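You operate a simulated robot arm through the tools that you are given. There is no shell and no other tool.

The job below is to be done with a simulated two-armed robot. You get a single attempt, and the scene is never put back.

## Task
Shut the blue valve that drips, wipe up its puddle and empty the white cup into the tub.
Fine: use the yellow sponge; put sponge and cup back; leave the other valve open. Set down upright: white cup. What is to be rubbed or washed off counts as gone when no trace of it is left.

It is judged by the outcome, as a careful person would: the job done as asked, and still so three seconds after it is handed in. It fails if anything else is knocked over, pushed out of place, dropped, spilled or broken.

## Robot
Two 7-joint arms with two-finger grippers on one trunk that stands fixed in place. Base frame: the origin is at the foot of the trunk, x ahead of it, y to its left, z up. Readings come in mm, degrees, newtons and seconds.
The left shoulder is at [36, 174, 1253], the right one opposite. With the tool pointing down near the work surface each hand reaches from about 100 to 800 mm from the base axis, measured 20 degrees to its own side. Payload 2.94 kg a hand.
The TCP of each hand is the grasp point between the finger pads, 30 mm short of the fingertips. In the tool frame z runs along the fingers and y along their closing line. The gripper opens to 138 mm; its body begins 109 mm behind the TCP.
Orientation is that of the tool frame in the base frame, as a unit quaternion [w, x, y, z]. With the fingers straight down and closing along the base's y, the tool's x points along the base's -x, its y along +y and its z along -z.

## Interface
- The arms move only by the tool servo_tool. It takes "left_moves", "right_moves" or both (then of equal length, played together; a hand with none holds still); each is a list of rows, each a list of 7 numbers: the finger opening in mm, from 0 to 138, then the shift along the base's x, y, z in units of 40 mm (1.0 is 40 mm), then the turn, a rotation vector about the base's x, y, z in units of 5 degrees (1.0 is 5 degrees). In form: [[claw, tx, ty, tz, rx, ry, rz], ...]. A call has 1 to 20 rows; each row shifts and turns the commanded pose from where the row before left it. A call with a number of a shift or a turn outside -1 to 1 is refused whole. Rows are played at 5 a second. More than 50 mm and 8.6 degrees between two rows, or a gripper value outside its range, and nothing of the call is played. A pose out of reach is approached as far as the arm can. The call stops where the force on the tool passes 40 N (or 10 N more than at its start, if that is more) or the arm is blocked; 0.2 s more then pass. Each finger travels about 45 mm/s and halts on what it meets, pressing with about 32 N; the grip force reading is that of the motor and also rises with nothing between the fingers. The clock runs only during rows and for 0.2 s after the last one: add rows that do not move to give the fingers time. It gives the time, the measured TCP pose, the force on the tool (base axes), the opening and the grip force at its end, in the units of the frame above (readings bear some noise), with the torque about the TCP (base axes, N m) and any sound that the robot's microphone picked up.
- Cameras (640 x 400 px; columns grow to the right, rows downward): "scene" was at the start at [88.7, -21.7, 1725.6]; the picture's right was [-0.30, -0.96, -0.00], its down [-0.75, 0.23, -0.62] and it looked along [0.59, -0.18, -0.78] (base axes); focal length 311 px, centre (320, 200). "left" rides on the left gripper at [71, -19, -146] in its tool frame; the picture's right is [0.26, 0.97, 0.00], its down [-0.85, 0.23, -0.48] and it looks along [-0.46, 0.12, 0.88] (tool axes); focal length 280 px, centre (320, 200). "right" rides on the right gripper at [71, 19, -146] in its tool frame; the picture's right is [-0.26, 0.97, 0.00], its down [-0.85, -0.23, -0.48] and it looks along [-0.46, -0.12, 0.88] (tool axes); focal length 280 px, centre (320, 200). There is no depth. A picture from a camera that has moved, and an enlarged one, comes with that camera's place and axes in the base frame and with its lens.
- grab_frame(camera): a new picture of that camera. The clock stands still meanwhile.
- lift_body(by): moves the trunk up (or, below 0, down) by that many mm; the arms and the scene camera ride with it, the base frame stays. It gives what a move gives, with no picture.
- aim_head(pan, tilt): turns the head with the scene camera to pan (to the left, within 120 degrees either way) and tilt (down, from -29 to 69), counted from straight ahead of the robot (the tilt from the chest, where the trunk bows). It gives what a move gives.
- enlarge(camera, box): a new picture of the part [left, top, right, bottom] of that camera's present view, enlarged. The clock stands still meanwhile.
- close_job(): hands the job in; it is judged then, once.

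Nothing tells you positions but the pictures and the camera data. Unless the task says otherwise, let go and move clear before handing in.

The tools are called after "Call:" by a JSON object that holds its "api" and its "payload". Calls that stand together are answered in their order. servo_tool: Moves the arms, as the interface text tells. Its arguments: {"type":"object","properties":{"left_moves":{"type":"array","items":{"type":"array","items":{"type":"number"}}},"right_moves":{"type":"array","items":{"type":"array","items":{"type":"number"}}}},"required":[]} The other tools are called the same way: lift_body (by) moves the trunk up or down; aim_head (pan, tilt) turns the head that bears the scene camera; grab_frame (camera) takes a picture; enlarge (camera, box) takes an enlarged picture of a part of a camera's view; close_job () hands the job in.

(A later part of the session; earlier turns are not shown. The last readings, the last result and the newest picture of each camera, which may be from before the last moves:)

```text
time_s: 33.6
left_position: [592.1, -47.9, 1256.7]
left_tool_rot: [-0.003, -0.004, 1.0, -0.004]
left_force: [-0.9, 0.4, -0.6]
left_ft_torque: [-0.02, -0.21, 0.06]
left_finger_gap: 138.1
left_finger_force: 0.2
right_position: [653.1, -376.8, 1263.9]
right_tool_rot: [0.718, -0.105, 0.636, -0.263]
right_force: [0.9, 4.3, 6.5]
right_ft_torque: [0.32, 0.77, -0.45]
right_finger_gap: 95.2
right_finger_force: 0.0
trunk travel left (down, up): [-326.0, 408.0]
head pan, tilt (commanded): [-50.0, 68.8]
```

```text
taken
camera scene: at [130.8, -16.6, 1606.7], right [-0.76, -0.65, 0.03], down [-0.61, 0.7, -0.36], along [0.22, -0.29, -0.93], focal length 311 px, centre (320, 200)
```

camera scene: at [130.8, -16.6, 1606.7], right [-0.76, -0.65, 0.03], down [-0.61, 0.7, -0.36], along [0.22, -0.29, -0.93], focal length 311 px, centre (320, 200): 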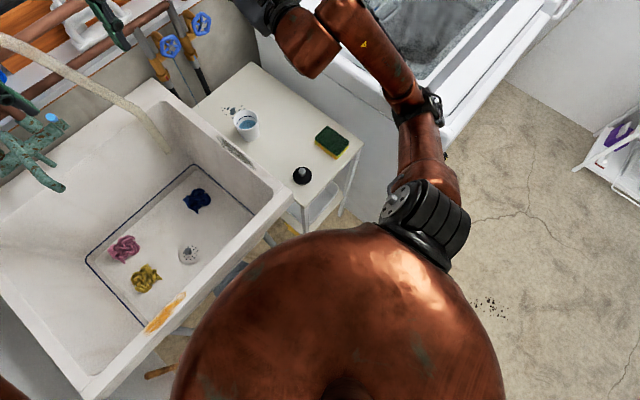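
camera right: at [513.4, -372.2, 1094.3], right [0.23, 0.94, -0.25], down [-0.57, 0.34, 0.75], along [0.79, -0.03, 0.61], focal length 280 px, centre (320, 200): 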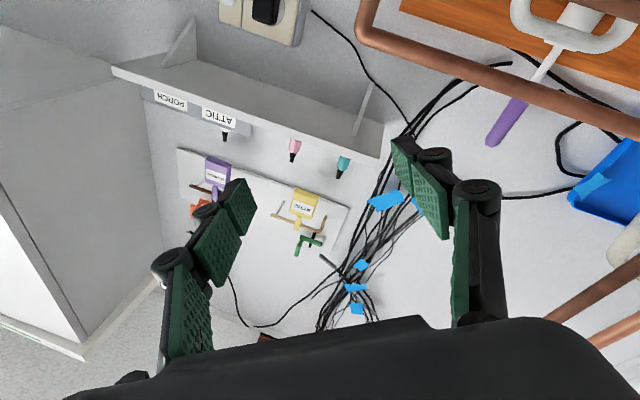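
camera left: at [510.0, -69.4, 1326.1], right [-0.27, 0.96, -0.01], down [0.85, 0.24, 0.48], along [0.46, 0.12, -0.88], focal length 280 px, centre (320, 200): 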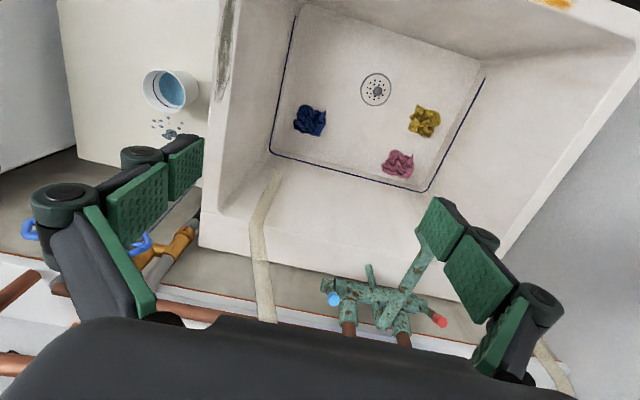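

Call:
{"api": "servo_tool", "payload": {"right_moves": [[95, 0, 0, 0, 0, 0, 0], [95, 0, 0, 0, 0, 0, 0], [95, 0, 0, 0, 0, 0, 0], [95, 0, 0, 0, 0, 0, 0], [95, 0, 0, 0, 0, 0, 0]]}}

Call:
{"api": "aim_head", "payload": {"pan": -80, "tilt": 50}}

Call:
{"api": "grab_frame", "payload": {"camera": "scene"}}

Call:
{"api": "aim_head", "payload": {"pan": -30, "tilt": 40}}

Call:
{"api": "grab_frame", "payload": {"camera": "scene"}}

```text
time_s: 34.8
left_position: [583.1, -51.5, 1261.5]
left_tool_rot: [0.001, -0.003, 1.0, -0.004]
left_force: [1.0, -0.3, 0.2]
left_ft_torque: [0.0, -0.01, 0.0]
left_finger_gap: 138.3
left_finger_force: 0.0
right_position: [644.0, -383.2, 1269.0]
right_tool_rot: [0.719, -0.103, 0.634, -0.266]
right_force: [0.1, -0.2, -0.6]
right_ft_torque: [0.0, -0.03, 0.02]
right_finger_gap: 94.9
right_finger_force: 0.0
trunk travel left (down, up): [-326.0, 408.0]
head pan, tilt (commanded): [-50.0, 68.8]
```

```text
time_s: 35.7
left_position: [579.9, -51.8, 1261.6]
left_tool_rot: [0.002, -0.003, 1.0, -0.003]
left_force: [0.3, -0.4, 0.4]
left_ft_torque: [0.01, 0.04, -0.01]
left_finger_gap: 137.9
left_finger_force: 0.1
right_position: [641.1, -382.1, 1268.4]
right_tool_rot: [0.72, -0.101, 0.634, -0.264]
right_force: [0.2, 0.2, 0.3]
right_ft_torque: [0.0, -0.02, 0.01]
right_finger_gap: 95.0
right_finger_force: 0.1
trunk travel left (down, up): [-326.0, 408.0]
head pan, tilt (commanded): [-80.0, 50.0]
```

```text
taken
camera scene: at [87.9, -53.2, 1629.8], right [-0.98, -0.17, 0.01], down [-0.14, 0.75, -0.65], along [0.11, -0.64, -0.76], focal length 311 px, centre (320, 200)
```

scene: 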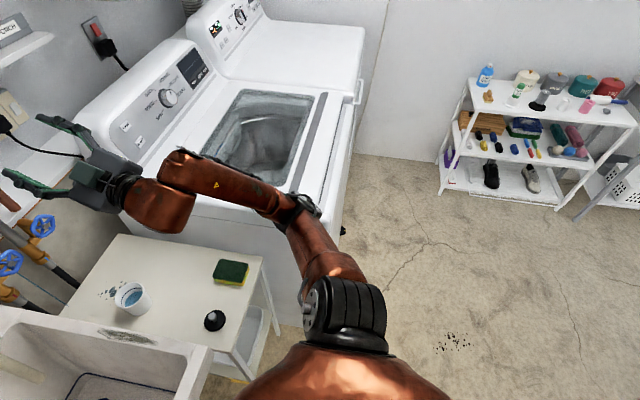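

```text
time_s: 36.9
left_position: [582.6, -53.0, 1259.7]
left_tool_rot: [0.002, -0.002, 1.0, -0.004]
left_force: [-0.2, -0.6, 0.0]
left_ft_torque: [-0.01, 0.0, 0.01]
left_finger_gap: 138.0
left_finger_force: 0.0
right_position: [642.4, -383.0, 1267.4]
right_tool_rot: [0.719, -0.101, 0.634, -0.265]
right_force: [0.6, -0.5, 0.0]
right_ft_torque: [0.03, 0.01, -0.01]
right_finger_gap: 95.0
right_finger_force: 0.1
trunk travel left (down, up): [-326.0, 408.0]
head pan, tilt (commanded): [-30.0, 40.0]
```

```text
taken
camera scene: at [136.2, -23.8, 1642.8], right [-0.5, -0.87, 0.01], down [-0.56, 0.31, -0.77], along [0.66, -0.39, -0.64], focal length 311 px, centre (320, 200)
```

scene: 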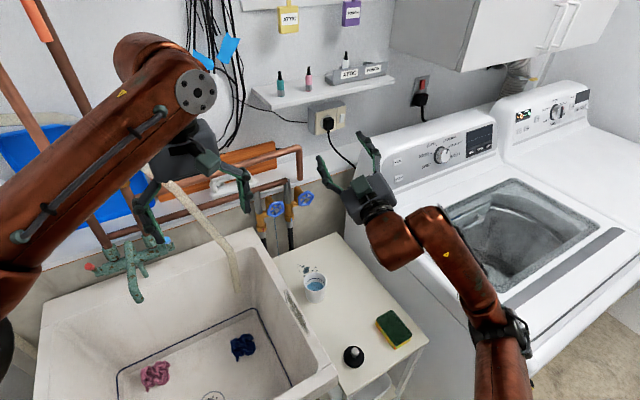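

The elbow has dropped and sits close to the washer's corner. I'll raise the trunk fully back to its starting height to clear it and then refold the arm.

Call:
{"api": "lift_body", "payload": {"by": 99}}

Call:
{"api": "aim_head", "payload": {"pan": -70, "tilt": 50}}

Call:
{"api": "grab_frame", "payload": {"camera": "scene"}}

```text
time_s: 38.2
left_position: [581.3, -59.8, 1358.8]
left_tool_rot: [0.002, -0.002, 1.0, 0.001]
left_force: [-0.1, 0.6, -0.1]
left_ft_torque: [0.01, 0.0, 0.03]
left_finger_gap: 138.2
left_finger_force: 0.0
right_position: [621.4, -393.8, 1387.5]
right_tool_rot: [0.732, -0.094, 0.622, -0.263]
right_force: [0.4, 0.3, -0.1]
right_ft_torque: [-0.01, 0.0, -0.04]
right_finger_gap: 94.7
right_finger_force: 0.1
trunk travel left (down, up): [-425.0, 309.0]
head pan, tilt (commanded): [-30.0, 40.0]
```

```text
time_s: 39.3
left_position: [581.4, -61.4, 1359.2]
left_tool_rot: [0.003, -0.003, 1.0, 0.0]
left_force: [-0.1, 0.1, 0.2]
left_ft_torque: [-0.03, 0.01, -0.01]
left_finger_gap: 137.7
left_finger_force: 0.1
right_position: [621.1, -392.7, 1387.2]
right_tool_rot: [0.731, -0.093, 0.622, -0.264]
right_force: [-0.2, 0.0, -0.5]
right_ft_torque: [0.0, -0.03, -0.03]
right_finger_gap: 94.9
right_finger_force: 0.0
trunk travel left (down, up): [-425.0, 309.0]
head pan, tilt (commanded): [-70.0, 50.0]
```

```text
taken
camera scene: at [43.0, -70.9, 1727.3], right [-0.94, -0.34, 0.0], down [-0.26, 0.72, -0.64], along [0.22, -0.6, -0.77], focal length 311 px, centre (320, 200)
```

scene: 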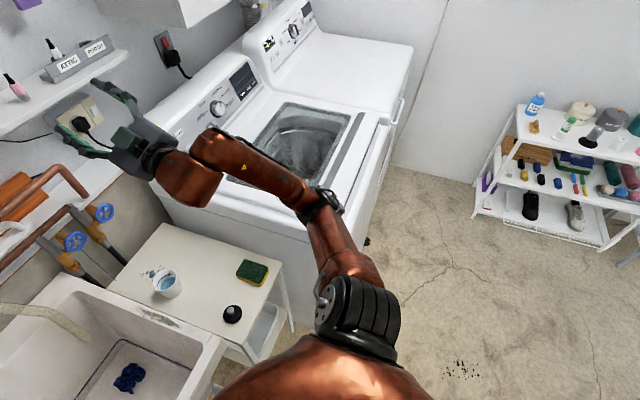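

The trunk is level again, and the washer, table and objects are unchanged. I'll straighten the right hand to level-forward while coming down toward (640,-290,1200).

Call:
{"api": "servo_tool", "payload": {"right_moves": [[95, 0.06, 0.32, -0.585, 0.735, 0.224, 0.352], [95, 0.06, 0.32, -0.585, 0.735, 0.224, 0.352], [95, 0.06, 0.32, -0.585, 0.735, 0.224, 0.352], [95, 0.06, 0.32, -0.585, 0.735, 0.224, 0.352], [95, 0.06, 0.32, -0.585, 0.735, 0.224, 0.352], [95, 0.06, 0.32, -0.585, 0.735, 0.224, 0.352], [95, 0.06, 0.32, -0.585, 0.735, 0.224, 0.352], [95, 0.06, 0.32, -0.585, 0.735, 0.224, 0.352]]}}

Call:
{"api": "grab_frame", "payload": {"camera": "scene"}}

```text
time_s: 41.1
left_position: [581.3, -61.7, 1359.6]
left_tool_rot: [0.002, -0.003, 1.0, 0.0]
left_force: [0.1, 0.6, 0.2]
left_ft_torque: [-0.03, 0.0, 0.03]
left_finger_gap: 138.0
left_finger_force: 0.0
right_position: [640.0, -293.6, 1194.6]
right_tool_rot: [0.708, 0.0, 0.706, 0.001]
right_force: [-0.8, 0.6, 0.0]
right_ft_torque: [-0.03, 0.02, -0.02]
right_finger_gap: 95.2
right_finger_force: 0.1
right hand out of reach, approached as far as the arm can: row 3
trunk travel left (down, up): [-425.0, 309.0]
head pan, tilt (commanded): [-70.0, 50.0]
```

```text
taken
camera scene: at [43.1, -70.6, 1727.3], right [-0.94, -0.34, 0.0], down [-0.26, 0.72, -0.64], along [0.22, -0.6, -0.77], focal length 311 px, centre (320, 200)
```

scene: 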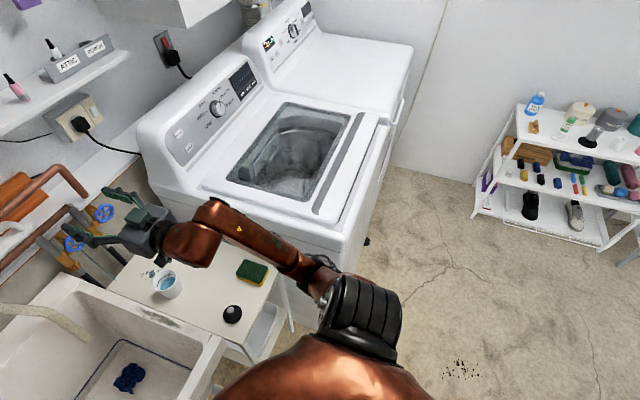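

The arm now has its elbow low and in front, which suits a forward-pointing hand. I'll step down toward wheel height in short stages and watch the elbow's clearance.

Call:
{"api": "servo_tool", "payload": {"right_moves": [[95, 0.3, 0.1, -0.6, 0, 0, 0], [95, 0.3, 0.1, -0.6, 0, 0, 0], [95, 0.3, 0.1, -0.6, 0, 0, 0]]}}

Call:
{"api": "grab_frame", "payload": {"camera": "scene"}}

```text
time_s: 41.9
left_position: [580.1, -59.9, 1359.1]
left_tool_rot: [0.001, -0.002, 1.0, 0.0]
left_force: [-0.1, 1.1, 0.4]
left_ft_torque: [-0.04, -0.01, 0.02]
left_finger_gap: 138.2
left_finger_force: 0.2
right_position: [660.6, -286.1, 1154.0]
right_tool_rot: [0.707, -0.004, 0.707, 0.004]
right_force: [-0.5, 1.0, -0.4]
right_ft_torque: [0.01, 0.0, -0.01]
right_finger_gap: 95.0
right_finger_force: 0.1
right hand out of reach, approached as far as the arm can: row 2, 3
trunk travel left (down, up): [-425.0, 309.0]
head pan, tilt (commanded): [-70.0, 50.0]
```

```text
taken
camera scene: at [43.1, -69.9, 1727.3], right [-0.94, -0.34, 0.0], down [-0.26, 0.72, -0.64], along [0.22, -0.6, -0.77], focal length 311 px, centre (320, 200)
```

scene: 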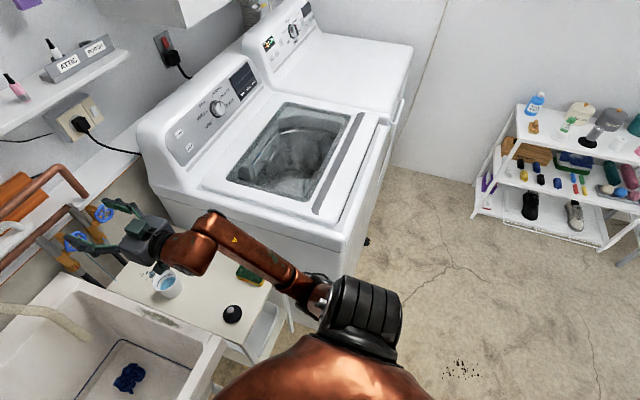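

This elbow-low branch can't go lower either. I'll go back toward the starting hand pose (fingers down) so the elbow swings back outward, then approach again by extending first and pitching last.

Call:
{"api": "servo_tool", "payload": {"right_moves": [[95, -0.3, -0.15, 0.1, 0, 1, 0], [95, -0.3, -0.15, 0.1, 0, 1, 0], [95, -0.3, -0.15, 0.1, 0, 1, 0], [95, -0.3, -0.15, 0.1, 0, 1, 0], [95, -0.3, -0.15, 0.1, 0, 1, 0], [95, -0.3, -0.15, 0.1, 0, 1, 0], [95, -0.3, -0.15, 0.1, 0, 1, 0], [95, -0.3, -0.15, 0.1, 0, 1, 0], [95, -0.3, -0.15, 0.1, 0, 1, 0]]}}

Call:
{"api": "grab_frame", "payload": {"camera": "scene"}}

```text
time_s: 43.9
left_position: [579.6, -60.9, 1360.6]
left_tool_rot: [0.002, -0.002, 1.0, 0.0]
left_force: [0.7, 0.7, -1.2]
left_ft_torque: [-0.03, 0.02, -0.02]
left_finger_gap: 138.1
left_finger_force: 0.1
right_position: [550.5, -344.2, 1192.4]
right_tool_rot: [0.383, 0.0, 0.924, 0.002]
right_force: [0.2, 0.3, 0.1]
right_ft_torque: [-0.03, 0.02, -0.02]
right_finger_gap: 94.9
right_finger_force: 0.1
trunk travel left (down, up): [-425.0, 309.0]
head pan, tilt (commanded): [-70.0, 50.0]
```

```text
taken
camera scene: at [42.6, -70.6, 1727.3], right [-0.94, -0.34, 0.0], down [-0.26, 0.72, -0.64], along [0.22, -0.6, -0.77], focal length 311 px, centre (320, 200)
```

scene: 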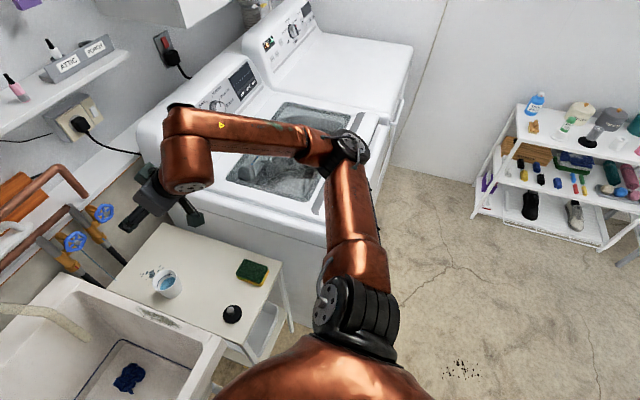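

The elbow is back outward. Now I'll extend forward and down with the hand still pitched at 45°, then pitch up to level there.

Call:
{"api": "servo_tool", "payload": {"right_moves": [[95, 0.6, 0.25, -0.7, 0, 0, 0], [95, 0.6, 0.25, -0.7, 0, 0, 0], [95, 0.6, 0.25, -0.7, 0, 0, 0], [95, 0.6, 0.25, -0.7, 0, 0, 0], [95, 0.6, 0.25, -0.7, 0, 0, 0], [95, 0.6, 0.25, -0.7, 0, 0, 0], [95, 0.3, 0.25, -0.6, 0, 0, 0]]}}

Call:
{"api": "grab_frame", "payload": {"camera": "right"}}

Call:
{"api": "grab_frame", "payload": {"camera": "scene"}}

```text
time_s: 45.5
left_position: [582.0, -60.2, 1358.5]
left_tool_rot: [0.001, -0.003, 1.0, 0.0]
left_force: [0.4, 0.3, -0.5]
left_ft_torque: [0.04, 0.01, 0.03]
left_finger_gap: 138.0
left_finger_force: 0.1
right_position: [705.2, -272.6, 1000.1]
right_tool_rot: [0.385, 0.0, 0.923, 0.001]
right_force: [-0.5, -0.5, -0.3]
right_ft_torque: [-0.01, 0.01, 0.03]
right_finger_gap: 94.9
right_finger_force: 0.1
trunk travel left (down, up): [-425.0, 309.0]
head pan, tilt (commanded): [-70.0, 50.0]
```

```text
taken
camera right: at [550.8, -253.0, 1052.4], right [0.18, 0.96, 0.19], down [0.26, -0.23, 0.94], along [0.95, -0.12, -0.29], focal length 280 px, centre (320, 200)
```

right: 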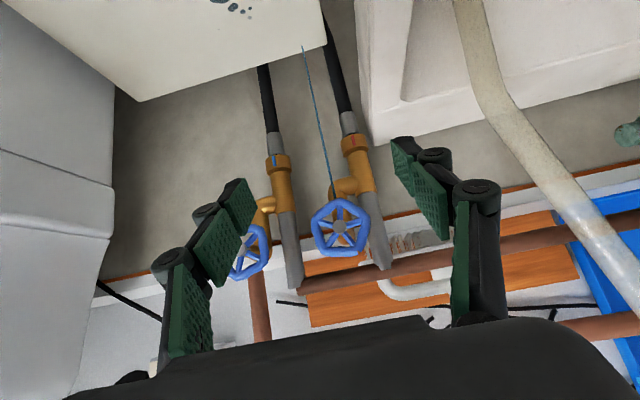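

```text
taken
camera scene: at [43.5, -70.7, 1727.3], right [-0.94, -0.34, 0.0], down [-0.26, 0.72, -0.64], along [0.22, -0.6, -0.77], focal length 311 px, centre (320, 200)
```

scene: 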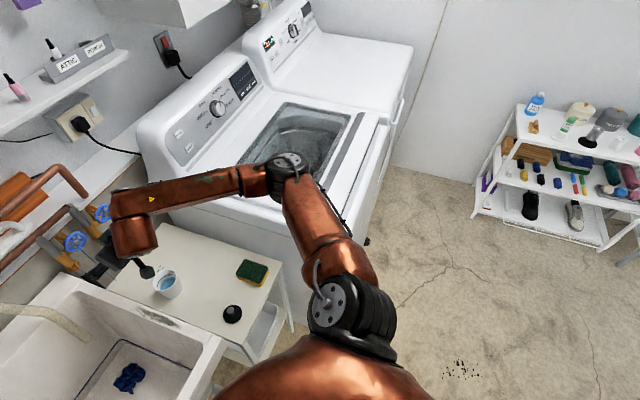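

The approach works: I'm at (705,-273,1000) and the wheel centre confirms at about (825,-273.6,1001). Now I pitch the hand up to level.

Call:
{"api": "servo_tool", "payload": {"right_moves": [[95, 0, 0, 0, 0, -1, 0], [95, 0, 0, 0, 0, -1, 0], [95, 0, 0, 0, 0, -1, 0], [95, 0, 0, 0, 0, -1, 0], [95, 0, 0, 0, 0, -1, 0], [95, 0, 0, 0, 0, -1, 0], [95, 0, 0, 0, 0, -1, 0], [95, 0, 0, 0, 0, -1, 0], [95, 0, 0, 0, 0, -1, 0]]}}

Call:
{"api": "grab_frame", "payload": {"camera": "scene"}}

```text
time_s: 47.5
left_position: [581.2, -61.7, 1358.1]
left_tool_rot: [0.002, -0.002, 1.0, -0.001]
left_force: [0.4, -0.4, -0.2]
left_ft_torque: [-0.01, 0.0, -0.02]
left_finger_gap: 137.8
left_finger_force: 0.0
right_position: [706.8, -273.4, 999.2]
right_tool_rot: [0.538, 0.0, 0.843, 0.002]
right_force: [-0.6, -0.1, 1.0]
right_ft_torque: [-0.01, -0.01, 0.01]
right_finger_gap: 95.0
right_finger_force: 0.0
right hand out of reach, approached as far as the arm can: row 5, 6, 7, 8, 9
trunk travel left (down, up): [-425.0, 309.0]
head pan, tilt (commanded): [-70.0, 50.0]
```

```text
taken
camera scene: at [43.1, -70.9, 1727.3], right [-0.94, -0.34, 0.0], down [-0.26, 0.72, -0.64], along [0.22, -0.6, -0.77], focal length 311 px, centre (320, 200)
```

scene: 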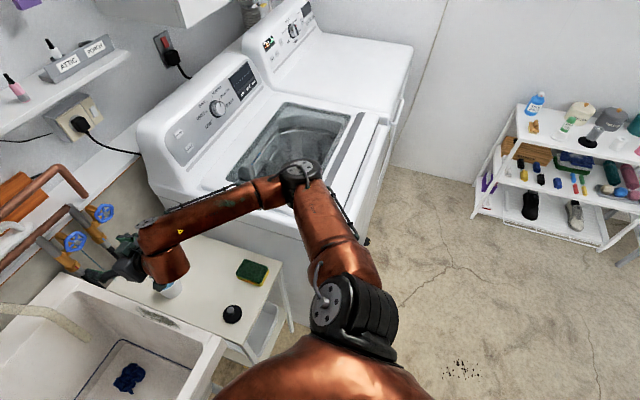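

The wrist limits at about 25° below level here. Since the pads close along y, that pitch doesn't matter for gripping the wheel; what matters is how far I can turn about the x axis, so I'll test a positive turn in free space.

Call:
{"api": "servo_tool", "payload": {"right_moves": [[95, 0, 0, 0, 1, 0, 0], [95, 0, 0, 0, 1, 0, 0], [95, 0, 0, 0, 1, 0, 0], [95, 0, 0, 0, 1, 0, 0], [95, 0, 0, 0, 1, 0, 0], [95, 0, 0, 0, 1, 0, 0], [95, 0, 0, 0, 1, 0, 0], [95, 0, 0, 0, 1, 0, 0], [95, 0, 0, 0, 1, 0, 0], [95, 0, 0, 0, 1, 0, 0], [95, 0, 0, 0, 1, 0, 0], [95, 0, 0, 0, 1, 0, 0]]}}

Call:
{"api": "grab_frame", "payload": {"camera": "right"}}

Call:
{"api": "grab_frame", "payload": {"camera": "scene"}}

```text
time_s: 50.1
left_position: [580.9, -60.9, 1359.0]
left_tool_rot: [0.001, -0.002, 1.0, 0.0]
left_force: [0.0, -0.3, 0.6]
left_ft_torque: [-0.02, 0.01, 0.0]
left_finger_gap: 138.0
left_finger_force: 0.1
right_position: [706.1, -274.1, 999.7]
right_tool_rot: [0.466, 0.27, 0.729, 0.424]
right_force: [0.8, -0.1, 0.8]
right_ft_torque: [0.0, -0.02, 0.01]
right_finger_gap: 95.0
right_finger_force: 0.0
trunk travel left (down, up): [-425.0, 309.0]
head pan, tilt (commanded): [-70.0, 50.0]
```

```text
taken
camera right: at [544.0, -260.7, 1014.7], right [0.11, 0.27, 0.96], down [-0.07, -0.96, 0.28], along [0.99, -0.1, -0.08], focal length 280 px, centre (320, 200)
```

right: 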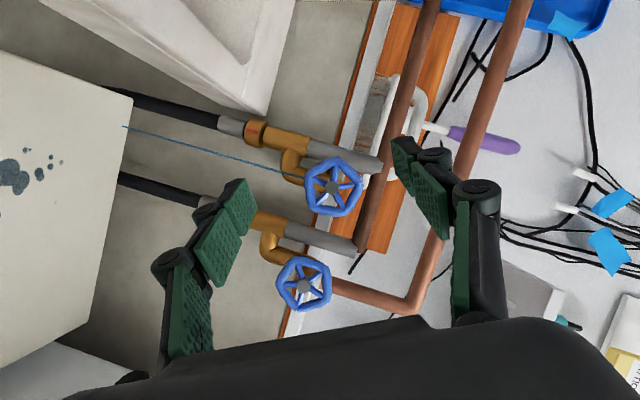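

```text
taken
camera scene: at [43.1, -71.2, 1727.3], right [-0.94, -0.34, 0.0], down [-0.26, 0.72, -0.64], along [0.22, -0.6, -0.77], focal length 311 px, centre (320, 200)
```

scene: 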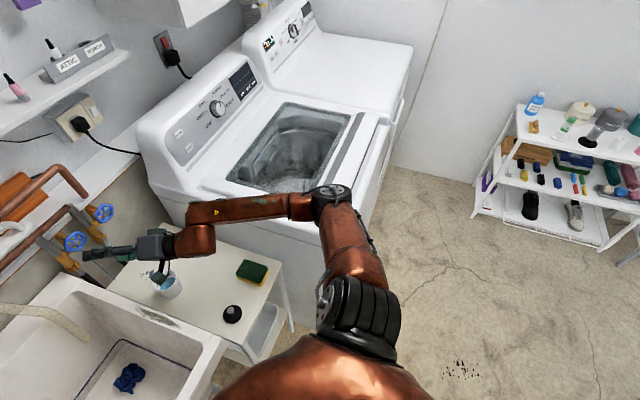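

+60° is fully reachable. I'll test further positive rotation to learn the end of the range.

Call:
{"api": "servo_tool", "payload": {"right_moves": [[95, 0, 0, 0, 1, 0, 0], [95, 0, 0, 0, 1, 0, 0], [95, 0, 0, 0, 1, 0, 0], [95, 0, 0, 0, 1, 0, 0], [95, 0, 0, 0, 1, 0, 0], [95, 0, 0, 0, 1, 0, 0], [95, 0, 0, 0, 1, 0, 0], [95, 0, 0, 0, 1, 0, 0], [95, 0, 0, 0, 1, 0, 0], [95, 0, 0, 0, 1, 0, 0], [95, 0, 0, 0, 1, 0, 0], [95, 0, 0, 0, 1, 0, 0], [95, 0, 0, 0, 1, 0, 0], [95, 0, 0, 0, 1, 0, 0]]}}

Call:
{"api": "grab_frame", "payload": {"camera": "right"}}

Call:
{"api": "grab_frame", "payload": {"camera": "scene"}}

```text
time_s: 53.1
left_position: [580.8, -61.2, 1359.0]
left_tool_rot: [0.002, -0.002, 1.0, 0.0]
left_force: [-0.4, -0.3, 0.4]
left_ft_torque: [-0.01, 0.01, 0.01]
left_finger_gap: 138.0
left_finger_force: 0.0
right_position: [707.9, -273.7, 999.7]
right_tool_rot: [0.228, 0.488, 0.354, 0.764]
right_force: [-0.1, -0.4, -0.2]
right_ft_torque: [-0.04, 0.0, -0.02]
right_finger_gap: 95.0
right_finger_force: 0.1
trunk travel left (down, up): [-425.0, 309.0]
head pan, tilt (commanded): [-70.0, 50.0]
```

```text
taken
camera right: at [544.5, -282.5, 1016.4], right [0.11, -0.8, 0.58], down [-0.07, -0.59, -0.8], along [0.99, 0.04, -0.12], focal length 280 px, centre (320, 200)
```

right: 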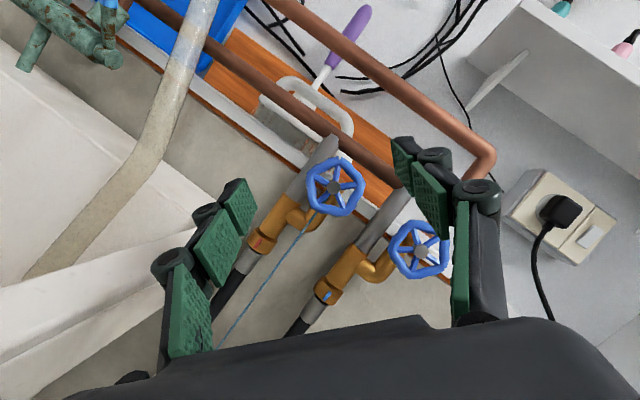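

```text
taken
camera scene: at [43.1, -70.7, 1727.3], right [-0.94, -0.34, 0.0], down [-0.26, 0.72, -0.64], along [0.22, -0.6, -0.77], focal length 311 px, centre (320, 200)
```

scene: 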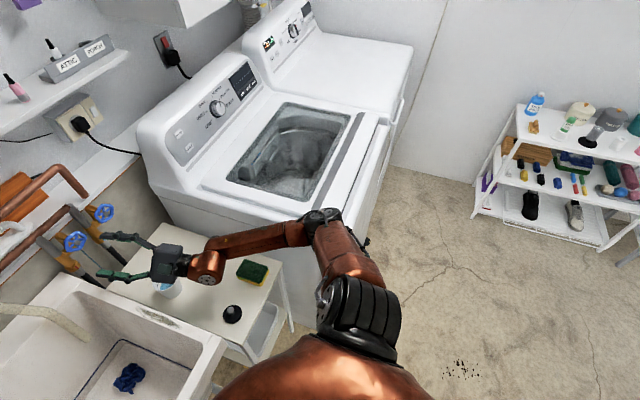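

The range runs at least from 0° to +130°, so one grip can turn the wheel a good way clockwise. I'll rotate back to 0° and set the opening to 84 mm for the approach.

Call:
{"api": "servo_tool", "payload": {"right_moves": [[84, 0, 0, 0, -1, 0, 0], [84, 0, 0, 0, -1, 0, 0], [84, 0, 0, 0, -1, 0, 0], [84, 0, 0, 0, -1, 0, 0], [84, 0, 0, 0, -1, 0, 0], [84, 0, 0, 0, -1, 0, 0], [84, 0, 0, 0, -1, 0, 0], [84, 0, 0, 0, -1, 0, 0], [84, 0, 0, 0, -1, 0, 0], [84, 0, 0, 0, -1, 0, 0], [84, 0, 0, 0, -1, 0, 0], [84, 0, 0, 0, -1, 0, 0], [84, 0, 0, 0, -1, 0, 0], [84, 0, 0, 0, -1, 0, 0], [84, 0, 0, 0, -1, 0, 0], [84, 0, 0, 0, -1, 0, 0], [84, 0, 0, 0, -1, 0, 0], [84, 0, 0, 0, -1, 0, 0], [84, 0, 0, 0, -1, 0, 0], [84, 0, 0, 0, -1, 0, 0]]}}

Call:
{"api": "servo_tool", "payload": {"right_moves": [[84, 0, 0, 0, -1, 0, 0], [84, 0, 0, 0, -1, 0, 0], [84, 0, 0, 0, -1, 0, 0], [84, 0, 0, 0, -1, 0, 0], [84, 0, 0, 0, -1, 0, 0], [84, 0, 0, 0, -1, 0, 0]]}}

Call:
{"api": "grab_frame", "payload": {"camera": "right"}}

```text
time_s: 57.3
left_position: [580.7, -61.5, 1358.7]
left_tool_rot: [0.002, -0.003, 1.0, 0.0]
left_force: [0.7, 0.6, -0.4]
left_ft_torque: [0.02, 0.02, 0.0]
left_finger_gap: 137.9
left_finger_force: 0.1
right_position: [708.9, -274.4, 999.8]
right_tool_rot: [0.52, 0.14, 0.814, 0.218]
right_force: [-0.2, 0.2, -1.0]
right_ft_torque: [-0.01, -0.03, 0.02]
right_finger_gap: 83.8
right_finger_force: 0.1
trunk travel left (down, up): [-425.0, 309.0]
head pan, tilt (commanded): [-70.0, 50.0]
```

```text
time_s: 58.7
left_position: [581.2, -60.9, 1358.8]
left_tool_rot: [0.002, -0.002, 1.0, 0.0]
left_force: [0.4, -0.3, -0.7]
left_ft_torque: [0.0, 0.06, -0.02]
left_finger_gap: 138.1
left_finger_force: 0.1
right_position: [707.9, -273.9, 998.9]
right_tool_rot: [0.539, -0.001, 0.843, 0.001]
right_force: [0.0, 0.2, 0.5]
right_ft_torque: [0.02, -0.03, 0.0]
right_finger_gap: 84.0
right_finger_force: 0.0
trunk travel left (down, up): [-425.0, 309.0]
head pan, tilt (commanded): [-70.0, 50.0]
```

```text
taken
camera right: at [544.4, -253.8, 996.3], right [0.11, 0.97, 0.24], down [-0.07, -0.23, 0.97], along [0.99, -0.12, 0.05], focal length 280 px, centre (320, 200)
```

right: 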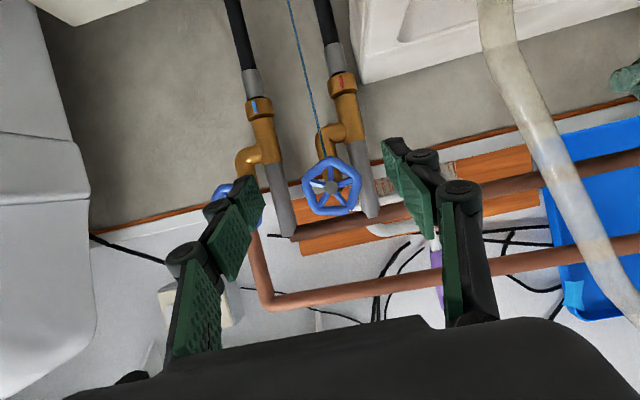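

The wheel is centred between the fingers and the right finger will clear the other wheel by about 20 mm. I'll advance to put the wheel between the pads.

Call:
{"api": "servo_tool", "payload": {"right_moves": [[84, 0.5, 0, 0.01, 0, 0, 0], [84, 0.5, 0, 0.01, 0, 0, 0], [84, 0.5, 0, 0.01, 0, 0, 0], [84, 0.5, 0, 0.01, 0, 0, 0], [84, 0.5, 0, 0, 0, 0, 0], [84, 0.3, 0, 0, 0, 0, 0]]}}

Call:
{"api": "grab_frame", "payload": {"camera": "right"}}

Call:
{"api": "aim_head", "payload": {"pan": -20, "tilt": 40}}

Call:
{"api": "grab_frame", "payload": {"camera": "scene"}}

```text
time_s: 60.1
left_position: [581.4, -61.1, 1359.2]
left_tool_rot: [0.002, -0.003, 1.0, 0.0]
left_force: [0.4, 0.2, -0.2]
left_ft_torque: [0.0, 0.02, 0.0]
left_finger_gap: 137.8
left_finger_force: 0.1
right_position: [818.5, -274.0, 1001.4]
right_tool_rot: [0.538, -0.001, 0.843, 0.002]
right_force: [1.1, 0.5, -0.6]
right_ft_torque: [-0.04, 0.01, 0.0]
right_finger_gap: 83.9
right_finger_force: 0.1
trunk travel left (down, up): [-425.0, 309.0]
head pan, tilt (commanded): [-70.0, 50.0]
```

```text
taken
camera right: at [656.4, -254.2, 997.9], right [0.11, 0.96, 0.24], down [-0.07, -0.23, 0.97], along [0.99, -0.12, 0.05], focal length 280 px, centre (320, 200)
```

right: 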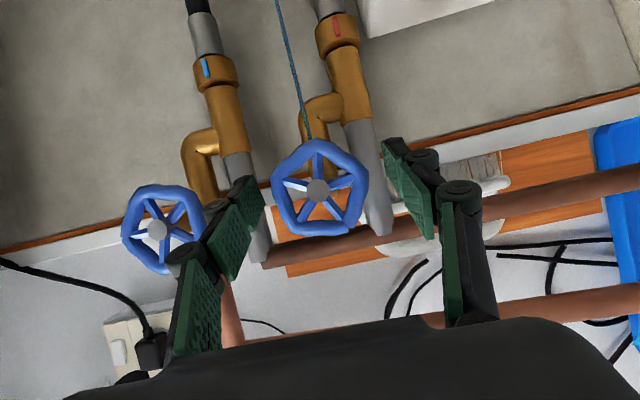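

```text
time_s: 61.3
left_position: [580.1, -60.8, 1359.1]
left_tool_rot: [0.001, -0.003, 1.0, 0.0]
left_force: [0.5, 0.0, -0.8]
left_ft_torque: [0.0, 0.04, -0.02]
left_finger_gap: 138.1
left_finger_force: 0.3
right_position: [818.1, -273.3, 1000.9]
right_tool_rot: [0.538, 0.0, 0.843, 0.002]
right_force: [-0.2, 0.0, -0.9]
right_ft_torque: [0.01, -0.02, 0.0]
right_finger_gap: 84.1
right_finger_force: 0.0
trunk travel left (down, up): [-425.0, 309.0]
head pan, tilt (commanded): [-20.0, 40.0]
```

```text
taken
camera scene: at [96.6, -27.7, 1741.4], right [-0.34, -0.94, 0.0], down [-0.6, 0.22, -0.77], along [0.72, -0.26, -0.64], focal length 311 px, centre (320, 200)
```

scene: 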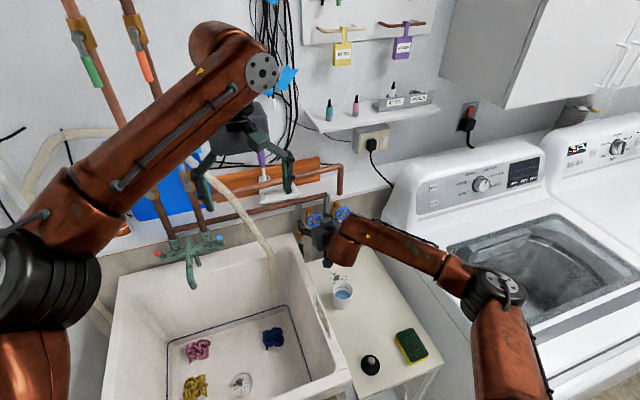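

The wheel sits squarely between the pads. Now I close on it.

Call:
{"api": "servo_tool", "payload": {"right_moves": [[70, 0, 0, 0, 0, 0, 0], [60, 0, 0, 0, 0, 0, 0], [50, 0, 0, 0, 0, 0, 0], [45, 0, 0, 0, 0, 0, 0], [45, 0, 0, 0, 0, 0, 0], [45, 0, 0, 0, 0, 0, 0]]}}

Call:
{"api": "grab_frame", "payload": {"camera": "right"}}

```text
time_s: 62.7
left_position: [581.2, -62.4, 1359.1]
left_tool_rot: [0.002, -0.003, 1.0, 0.001]
left_force: [-0.2, -0.6, 0.1]
left_ft_torque: [-0.01, 0.0, 0.0]
left_finger_gap: 137.9
left_finger_force: 0.1
right_position: [819.6, -274.7, 1001.5]
right_tool_rot: [0.538, 0.0, 0.843, 0.001]
right_force: [-2.0, -4.7, 1.3]
right_ft_torque: [0.01, 0.08, -0.21]
right_finger_gap: 58.3
right_finger_force: 45.2
trunk travel left (down, up): [-425.0, 309.0]
head pan, tilt (commanded): [-20.0, 40.0]
```

```text
taken
camera right: at [656.1, -255.3, 998.2], right [0.11, 0.96, 0.24], down [-0.07, -0.23, 0.97], along [0.99, -0.12, 0.05], focal length 280 px, centre (320, 200)
```

right: 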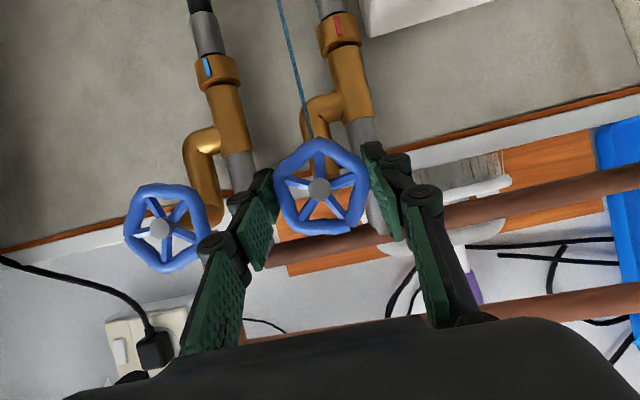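

Gripped at 58 mm. I'll turn clockwise (+x) by 30° and check the torque, sound and stream.

Call:
{"api": "servo_tool", "payload": {"right_moves": [[45, 0, 0, 0, 1, 0, 0], [45, 0, 0, 0, 1, 0, 0], [45, 0, 0, 0, 1, 0, 0], [45, 0, 0, 0, 1, 0, 0], [45, 0, 0, 0, 1, 0, 0], [45, 0, 0, 0, 1, 0, 0]]}}

Call:
{"api": "grab_frame", "payload": {"camera": "right"}}

```text
time_s: 64.1
left_position: [580.2, -64.0, 1359.3]
left_tool_rot: [0.003, -0.002, 1.0, 0.001]
left_force: [-0.4, 0.0, -0.1]
left_ft_torque: [0.01, 0.0, -0.02]
left_finger_gap: 137.9
left_finger_force: 0.0
right_position: [818.9, -275.8, 1000.4]
right_tool_rot: [0.52, 0.141, 0.813, 0.22]
right_force: [-4.7, -12.5, 2.0]
right_ft_torque: [0.02, 0.12, 0.33]
right_finger_gap: 58.1
right_finger_force: 45.1
trunk travel left (down, up): [-425.0, 309.0]
head pan, tilt (commanded): [-20.0, 40.0]
```

```text
taken
camera right: at [656.1, -257.0, 1007.8], right [0.11, 0.71, 0.69], down [-0.08, -0.69, 0.72], along [0.99, -0.13, -0.02], focal length 280 px, centre (320, 200)
```

right: 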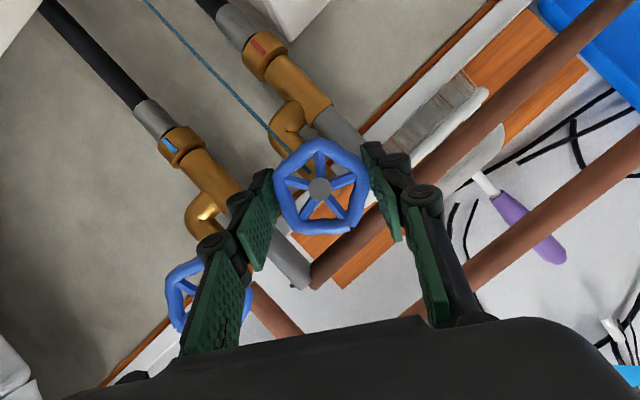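

The wheel turns with the hand and with little resistance. I'll continue clockwise another 50°.

Call:
{"api": "servo_tool", "payload": {"right_moves": [[45, 0, 0, 0, 1, 0, 0], [45, 0, 0, 0, 1, 0, 0], [45, 0, 0, 0, 1, 0, 0], [45, 0, 0, 0, 1, 0, 0], [45, 0, 0, 0, 1, 0, 0], [45, 0, 0, 0, 1, 0, 0], [45, 0, 0, 0, 1, 0, 0], [45, 0, 0, 0, 1, 0, 0], [45, 0, 0, 0, 1, 0, 0], [45, 0, 0, 0, 1, 0, 0]]}}

Call:
{"api": "grab_frame", "payload": {"camera": "right"}}

```text
time_s: 66.3
left_position: [578.6, -63.1, 1359.0]
left_tool_rot: [0.003, -0.003, 1.0, 0.002]
left_force: [-0.6, -0.5, -0.5]
left_ft_torque: [0.01, 0.0, -0.01]
left_finger_gap: 137.9
left_finger_force: 0.0
right_position: [819.3, -276.4, 1001.1]
right_tool_rot: [0.411, 0.348, 0.644, 0.543]
right_force: [-6.7, -20.9, -0.8]
right_ft_torque: [-0.01, -0.26, 0.12]
right_finger_gap: 58.0
right_finger_force: 45.0
trunk travel left (down, up): [-425.0, 309.0]
head pan, tilt (commanded): [-20.0, 40.0]
```

```text
taken
camera right: at [656.2, -269.3, 1018.3], right [0.11, -0.07, 0.99], down [-0.08, -1.0, -0.06], along [0.99, -0.07, -0.11], focal length 280 px, centre (320, 200)
```

right: 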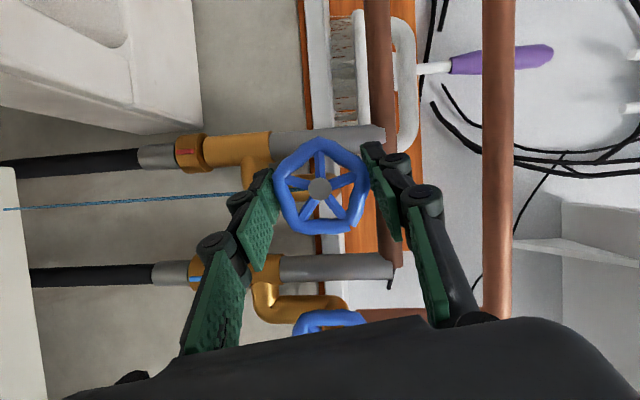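

Turned 80° and the stream still runs. I'll ease the sideways load a little and continue another 45°.

Call:
{"api": "servo_tool", "payload": {"right_moves": [[45, -0.02, -0.07, 0, 1, 0, 0], [45, 0, 0, 0, 1, 0, 0], [45, 0, 0, 0, 1, 0, 0], [45, 0, 0, 0, 1, 0, 0], [45, 0, 0, 0, 1, 0, 0], [45, 0, 0, 0, 1, 0, 0], [45, 0, 0, 0, 1, 0, 0], [45, 0, 0, 0, 1, 0, 0], [45, 0, 0, 0, 1, 0, 0]]}}

Call:
{"api": "grab_frame", "payload": {"camera": "right"}}

```text
time_s: 68.3
left_position: [582.0, -59.4, 1358.5]
left_tool_rot: [0.002, -0.004, 1.0, 0.0]
left_force: [-0.3, -0.2, -0.4]
left_ft_torque: [0.0, -0.02, -0.01]
left_finger_gap: 138.1
left_finger_force: 0.0
right_position: [818.9, -272.6, 1001.7]
right_tool_rot: [0.247, 0.476, 0.388, 0.75]
right_force: [3.6, 6.0, -2.8]
right_ft_torque: [-0.44, -0.09, 0.1]
right_finger_gap: 58.4
right_finger_force: 26.9
trunk travel left (down, up): [-425.0, 309.0]
head pan, tilt (commanded): [-20.0, 40.0]
```

```text
taken
camera right: at [656.1, -280.7, 1018.7], right [0.11, -0.75, 0.65], down [-0.07, -0.66, -0.75], along [0.99, 0.04, -0.13], focal length 280 px, centre (320, 200)
```

right: 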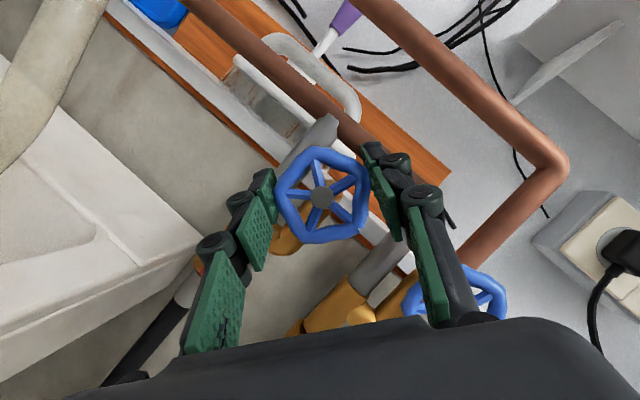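

The torque about x rose to -0.44 N·m and the wheel slipped slightly in the grip, which suggests a stop. Let me check whether the stream is gone.

Call:
{"api": "enlarge", "payload": {"camera": "scene", "box": [280, 180, 380, 310]}}

Call:
{"api": "enlarge", "payload": {"camera": "left", "box": [120, 50, 280, 250]}}

Call:
{"api": "enlarge", "payload": {"camera": "right", "box": [180, 120, 420, 330]}}

```text
3.08 times, centred on (330, 245) of scene
camera zoom: at [97.9, -26.8, 1741.4], right [-0.34, -0.94, 0.0], down [-0.61, 0.22, -0.77], along [0.72, -0.26, -0.64], focal length 958 px, centre (289, 62)
```

zoom: 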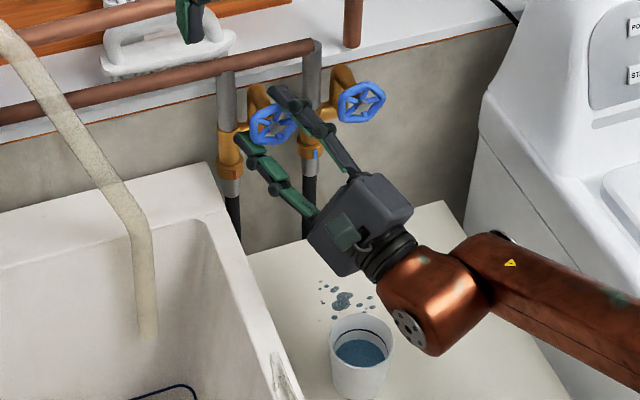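

```text
2.00 times, centred on (200, 150) of left
camera zoom: at [509.3, -78.3, 1503.1], right [-0.27, 0.96, 0.0], down [0.85, 0.24, 0.48], along [0.46, 0.13, -0.88], focal length 561 px, centre (560, 300)
```

zoom: 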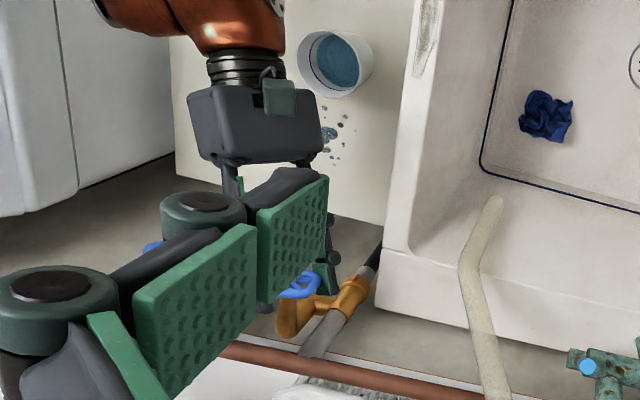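

```text
1.90 times, centred on (300, 225) of right
camera zoom: at [656.1, -280.7, 1018.7], right [0.11, -0.75, 0.65], down [-0.07, -0.66, -0.75], along [0.99, 0.04, -0.13], focal length 534 px, centre (358, 152)
```

zoom: 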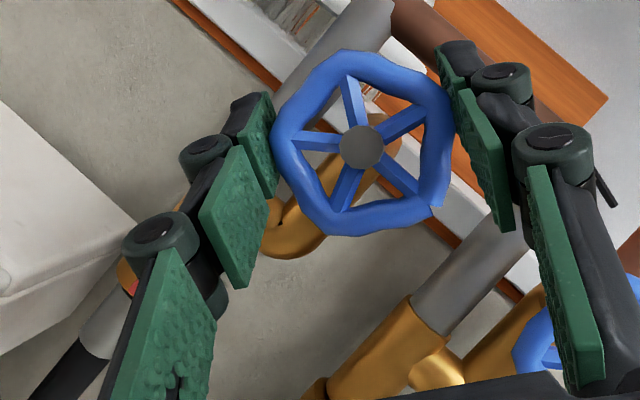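

The stream is gone in both views, so the valve is shut against its stop. I'll open the fingers and back straight off, then check the stream again.

Call:
{"api": "servo_tool", "payload": {"right_moves": [[58, 0, 0, 0, 0, 0, 0], [70, 0, 0, 0, 0, 0, 0], [84, 0, 0, 0, 0, 0, 0], [84, 0, 0, 0, 0, 0, 0], [84, -0.5, 0, 0, 0, 0, 0], [84, -0.8, 0, 0, 0, 0, 0], [84, -0.8, 0, 0, 0, 0, 0], [84, -0.8, 0, 0, 0, 0, 0]]}}

Call:
{"api": "grab_frame", "payload": {"camera": "right"}}

Call:
{"api": "enlarge", "payload": {"camera": "scene", "box": [280, 180, 380, 310]}}

```text
time_s: 70.1
left_position: [580.0, -60.4, 1360.6]
left_tool_rot: [0.002, -0.002, 1.0, 0.0]
left_force: [-1.1, 0.2, 0.5]
left_ft_torque: [0.01, 0.0, -0.03]
left_finger_gap: 137.9
left_finger_force: 0.0
right_position: [698.7, -276.2, 1002.0]
right_tool_rot: [0.249, 0.477, 0.388, 0.748]
right_force: [0.1, 0.2, 0.2]
right_ft_torque: [0.02, 0.04, 0.02]
right_finger_gap: 83.9
right_finger_force: 0.1
trunk travel left (down, up): [-425.0, 309.0]
head pan, tilt (commanded): [-20.0, 40.0]
```

```text
taken
camera right: at [536.5, -283.5, 1018.8], right [0.11, -0.75, 0.65], down [-0.07, -0.66, -0.75], along [0.99, 0.03, -0.13], focal length 280 px, centre (320, 200)
```

right: 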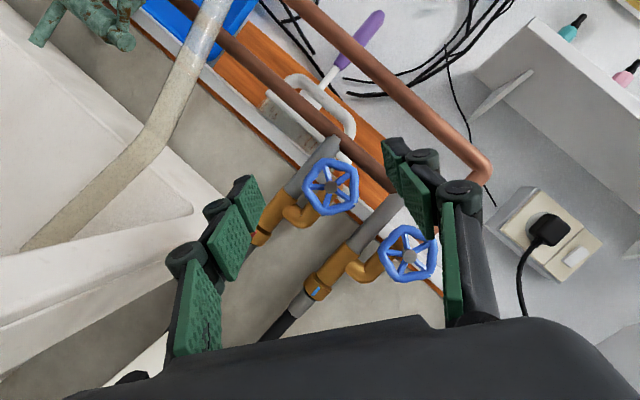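

```text
3.08 times, centred on (330, 245) of scene
camera zoom: at [95.3, -28.5, 1741.6], right [-0.34, -0.94, 0.0], down [-0.6, 0.22, -0.77], along [0.72, -0.26, -0.64], focal length 958 px, centre (289, 62)
```

zoom: 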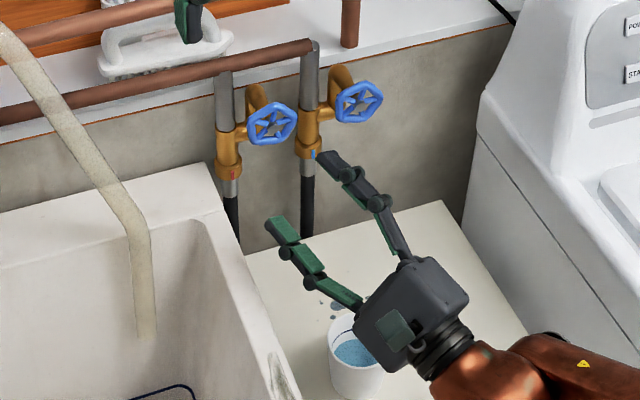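

The valve is shut with no stream, and the other valve is untouched. Next is the cup; I'll roll the hand back upright while backing off a bit, so its camera looks at the table.

Call:
{"api": "servo_tool", "payload": {"right_moves": [[84, 0, 0, 0.05, -1, 0, 0], [84, 0, 0, 0.05, -1, 0, 0], [84, 0, 0, 0.05, -1, 0, 0], [84, 0, 0, 0.05, -1, 0, 0], [84, 0, 0, 0.05, -1, 0, 0], [84, 0, 0, 0.05, -1, 0, 0], [84, 0, 0, 0.05, -1, 0, 0], [84, 0, 0, 0.05, -1, 0, 0], [84, 0, 0, 0.05, -1, 0, 0], [84, 0, 0, 0.05, -1, 0, 0], [84, 0, 0, 0.05, -1, 0, 0], [84, 0, 0, 0.05, -1, 0, 0], [84, 0, 0, 0.05, -1, 0, 0], [84, 0, 0, 0.05, -1, 0, 0], [84, 0, 0, 0.05, -1, 0, 0], [84, 0, 0, 0.05, -1, 0, 0], [84, 0, 0, 0.05, -1, 0, 0], [84, 0, 0, 0.05, -1, 0, 0], [84, 0, 0, 0.05, -1, 0, 0], [84, 0, 0, 0.05, -1, 0, 0]]}}

Call:
{"api": "servo_tool", "payload": {"right_moves": [[100, -0.2, 0, 0.1, -1, 0, 0], [120, -0.2, 0, 0.1, -1, 0, 0], [120, -0.2, 0, 0.1, -1, 0, 0], [120, -0.2, 0, 0.1, -1, 0, 0], [120, -0.2, 0, 0.1, -1, 0, 0], [120, -0.2, -0.1, 0.1, 0, 1, 0], [120, -0.2, -0.1, 0.1, 0, 1, 0], [120, -0.2, -0.1, 0.1, 0, 1, 0], [120, -0.2, -0.1, 0.1, 0, 1, 0], [120, -0.2, -0.1, 0.1, 0, 1, 0], [120, -0.2, -0.1, 0.1, 0, 1, 0]]}}

Call:
{"api": "grab_frame", "payload": {"camera": "right"}}

Call:
{"api": "grab_frame", "payload": {"camera": "scene"}}

```text
time_s: 74.3
left_position: [580.7, -60.8, 1359.5]
left_tool_rot: [0.002, -0.002, 1.0, 0.001]
left_force: [-0.2, 0.0, 0.0]
left_ft_torque: [0.02, 0.0, -0.01]
left_finger_gap: 137.9
left_finger_force: 0.0
right_position: [701.3, -275.7, 1039.5]
right_tool_rot: [0.525, 0.116, 0.823, 0.183]
right_force: [0.0, -0.4, 0.6]
right_ft_torque: [0.03, 0.01, -0.01]
right_finger_gap: 84.1
right_finger_force: 0.0
trunk travel left (down, up): [-425.0, 309.0]
head pan, tilt (commanded): [-20.0, 40.0]
```

```text
time_s: 76.7
left_position: [579.9, -61.6, 1358.9]
left_tool_rot: [0.002, -0.003, 1.0, 0.0]
left_force: [0.0, -0.4, -0.9]
left_ft_torque: [-0.02, -0.03, 0.0]
left_finger_gap: 138.0
left_finger_force: 0.0
right_position: [615.6, -299.8, 1085.9]
right_tool_rot: [0.3, 0.0, 0.954, 0.001]
right_force: [0.5, -0.6, 0.0]
right_ft_torque: [0.0, -0.01, 0.02]
right_finger_gap: 120.0
right_finger_force: 0.1
trunk travel left (down, up): [-425.0, 309.0]
head pan, tilt (commanded): [-20.0, 40.0]
```

```text
taken
camera right: at [472.5, -280.0, 1164.2], right [0.21, 0.96, 0.15], down [0.42, -0.23, 0.88], along [0.88, -0.12, -0.46], focal length 280 px, centre (320, 200)
```

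right: 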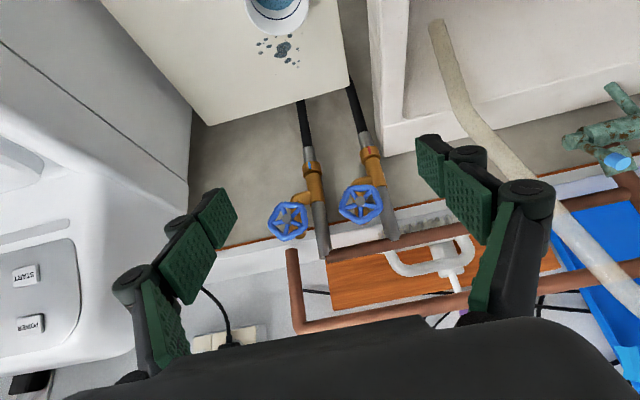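

```text
taken
camera scene: at [96.7, -28.0, 1741.4], right [-0.34, -0.94, 0.0], down [-0.6, 0.22, -0.77], along [0.72, -0.26, -0.64], focal length 311 px, centre (320, 200)
```

scene: 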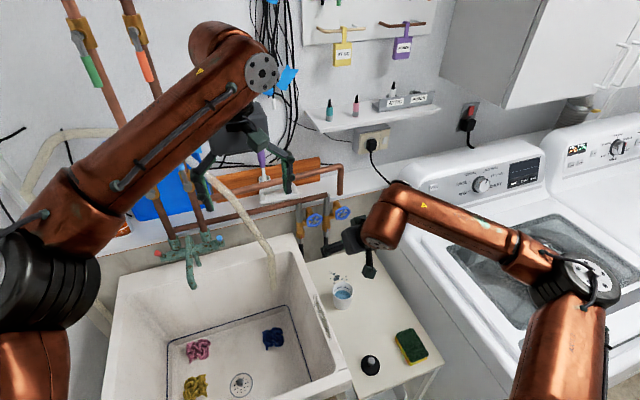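

Call:
{"api": "servo_tool", "payload": {"right_moves": [[130, -0.3, -0.1, 0, 0, 1, 0], [130, -0.3, -0.1, 0, 0, 1, 0], [130, -0.3, -0.1, 0, 0, 1, 0], [130, -0.3, -0.1, 0, 0, 1, 0], [130, -0.3, -0.1, 0, 0, 1, 0], [130, -0.3, -0.1, 0, 0, 1, 0], [130, -0.3, -0.1, 0, 0, 1, 0]]}}

Call:
{"api": "grab_frame", "payload": {"camera": "right"}}

Call:
{"api": "aim_head", "payload": {"pan": -28, "tilt": 55}}

Call:
{"api": "grab_frame", "payload": {"camera": "scene"}}

```text
time_s: 78.3
left_position: [581.2, -61.4, 1358.4]
left_tool_rot: [0.002, -0.003, 1.0, 0.0]
left_force: [-0.2, -0.6, -0.4]
left_ft_torque: [-0.03, 0.0, 0.02]
left_finger_gap: 138.0
left_finger_force: 0.1
right_position: [529.8, -327.1, 1085.3]
right_tool_rot: [0.0, 0.0, 1.0, 0.001]
right_force: [0.7, 0.0, 0.1]
right_ft_torque: [-0.04, 0.0, -0.02]
right_finger_gap: 130.1
right_finger_force: 0.1
trunk travel left (down, up): [-425.0, 309.0]
head pan, tilt (commanded): [-20.0, 40.0]
```

```text
taken
camera right: at [458.2, -308.2, 1230.9], right [0.26, 0.97, 0.0], down [0.85, -0.23, 0.48], along [0.46, -0.12, -0.88], focal length 280 px, centre (320, 200)
```

right: 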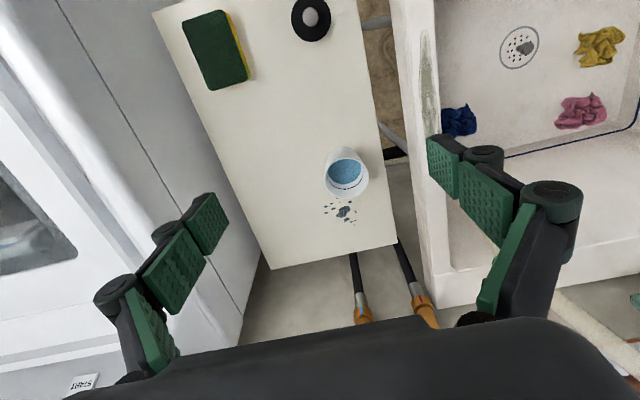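

```text
time_s: 79.1
left_position: [582.0, -60.8, 1359.3]
left_tool_rot: [0.002, -0.003, 1.0, 0.0]
left_force: [-0.1, 0.0, 0.1]
left_ft_torque: [0.02, 0.01, 0.02]
left_finger_gap: 137.7
left_finger_force: 0.0
right_position: [529.6, -328.1, 1086.0]
right_tool_rot: [0.0, -0.002, 1.0, 0.001]
right_force: [0.0, -0.6, 0.2]
right_ft_torque: [-0.01, -0.02, 0.0]
right_finger_gap: 130.2
right_finger_force: 0.1
trunk travel left (down, up): [-425.0, 309.0]
head pan, tilt (commanded): [-28.0, 55.0]
```

```text
taken
camera scene: at [80.4, -32.8, 1720.8], right [-0.47, -0.88, 0.0], down [-0.72, 0.38, -0.57], along [0.51, -0.27, -0.82], focal length 311 px, centre (320, 200)
```

scene: 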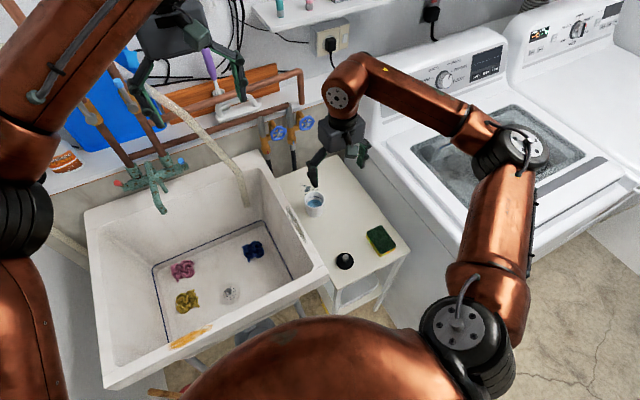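

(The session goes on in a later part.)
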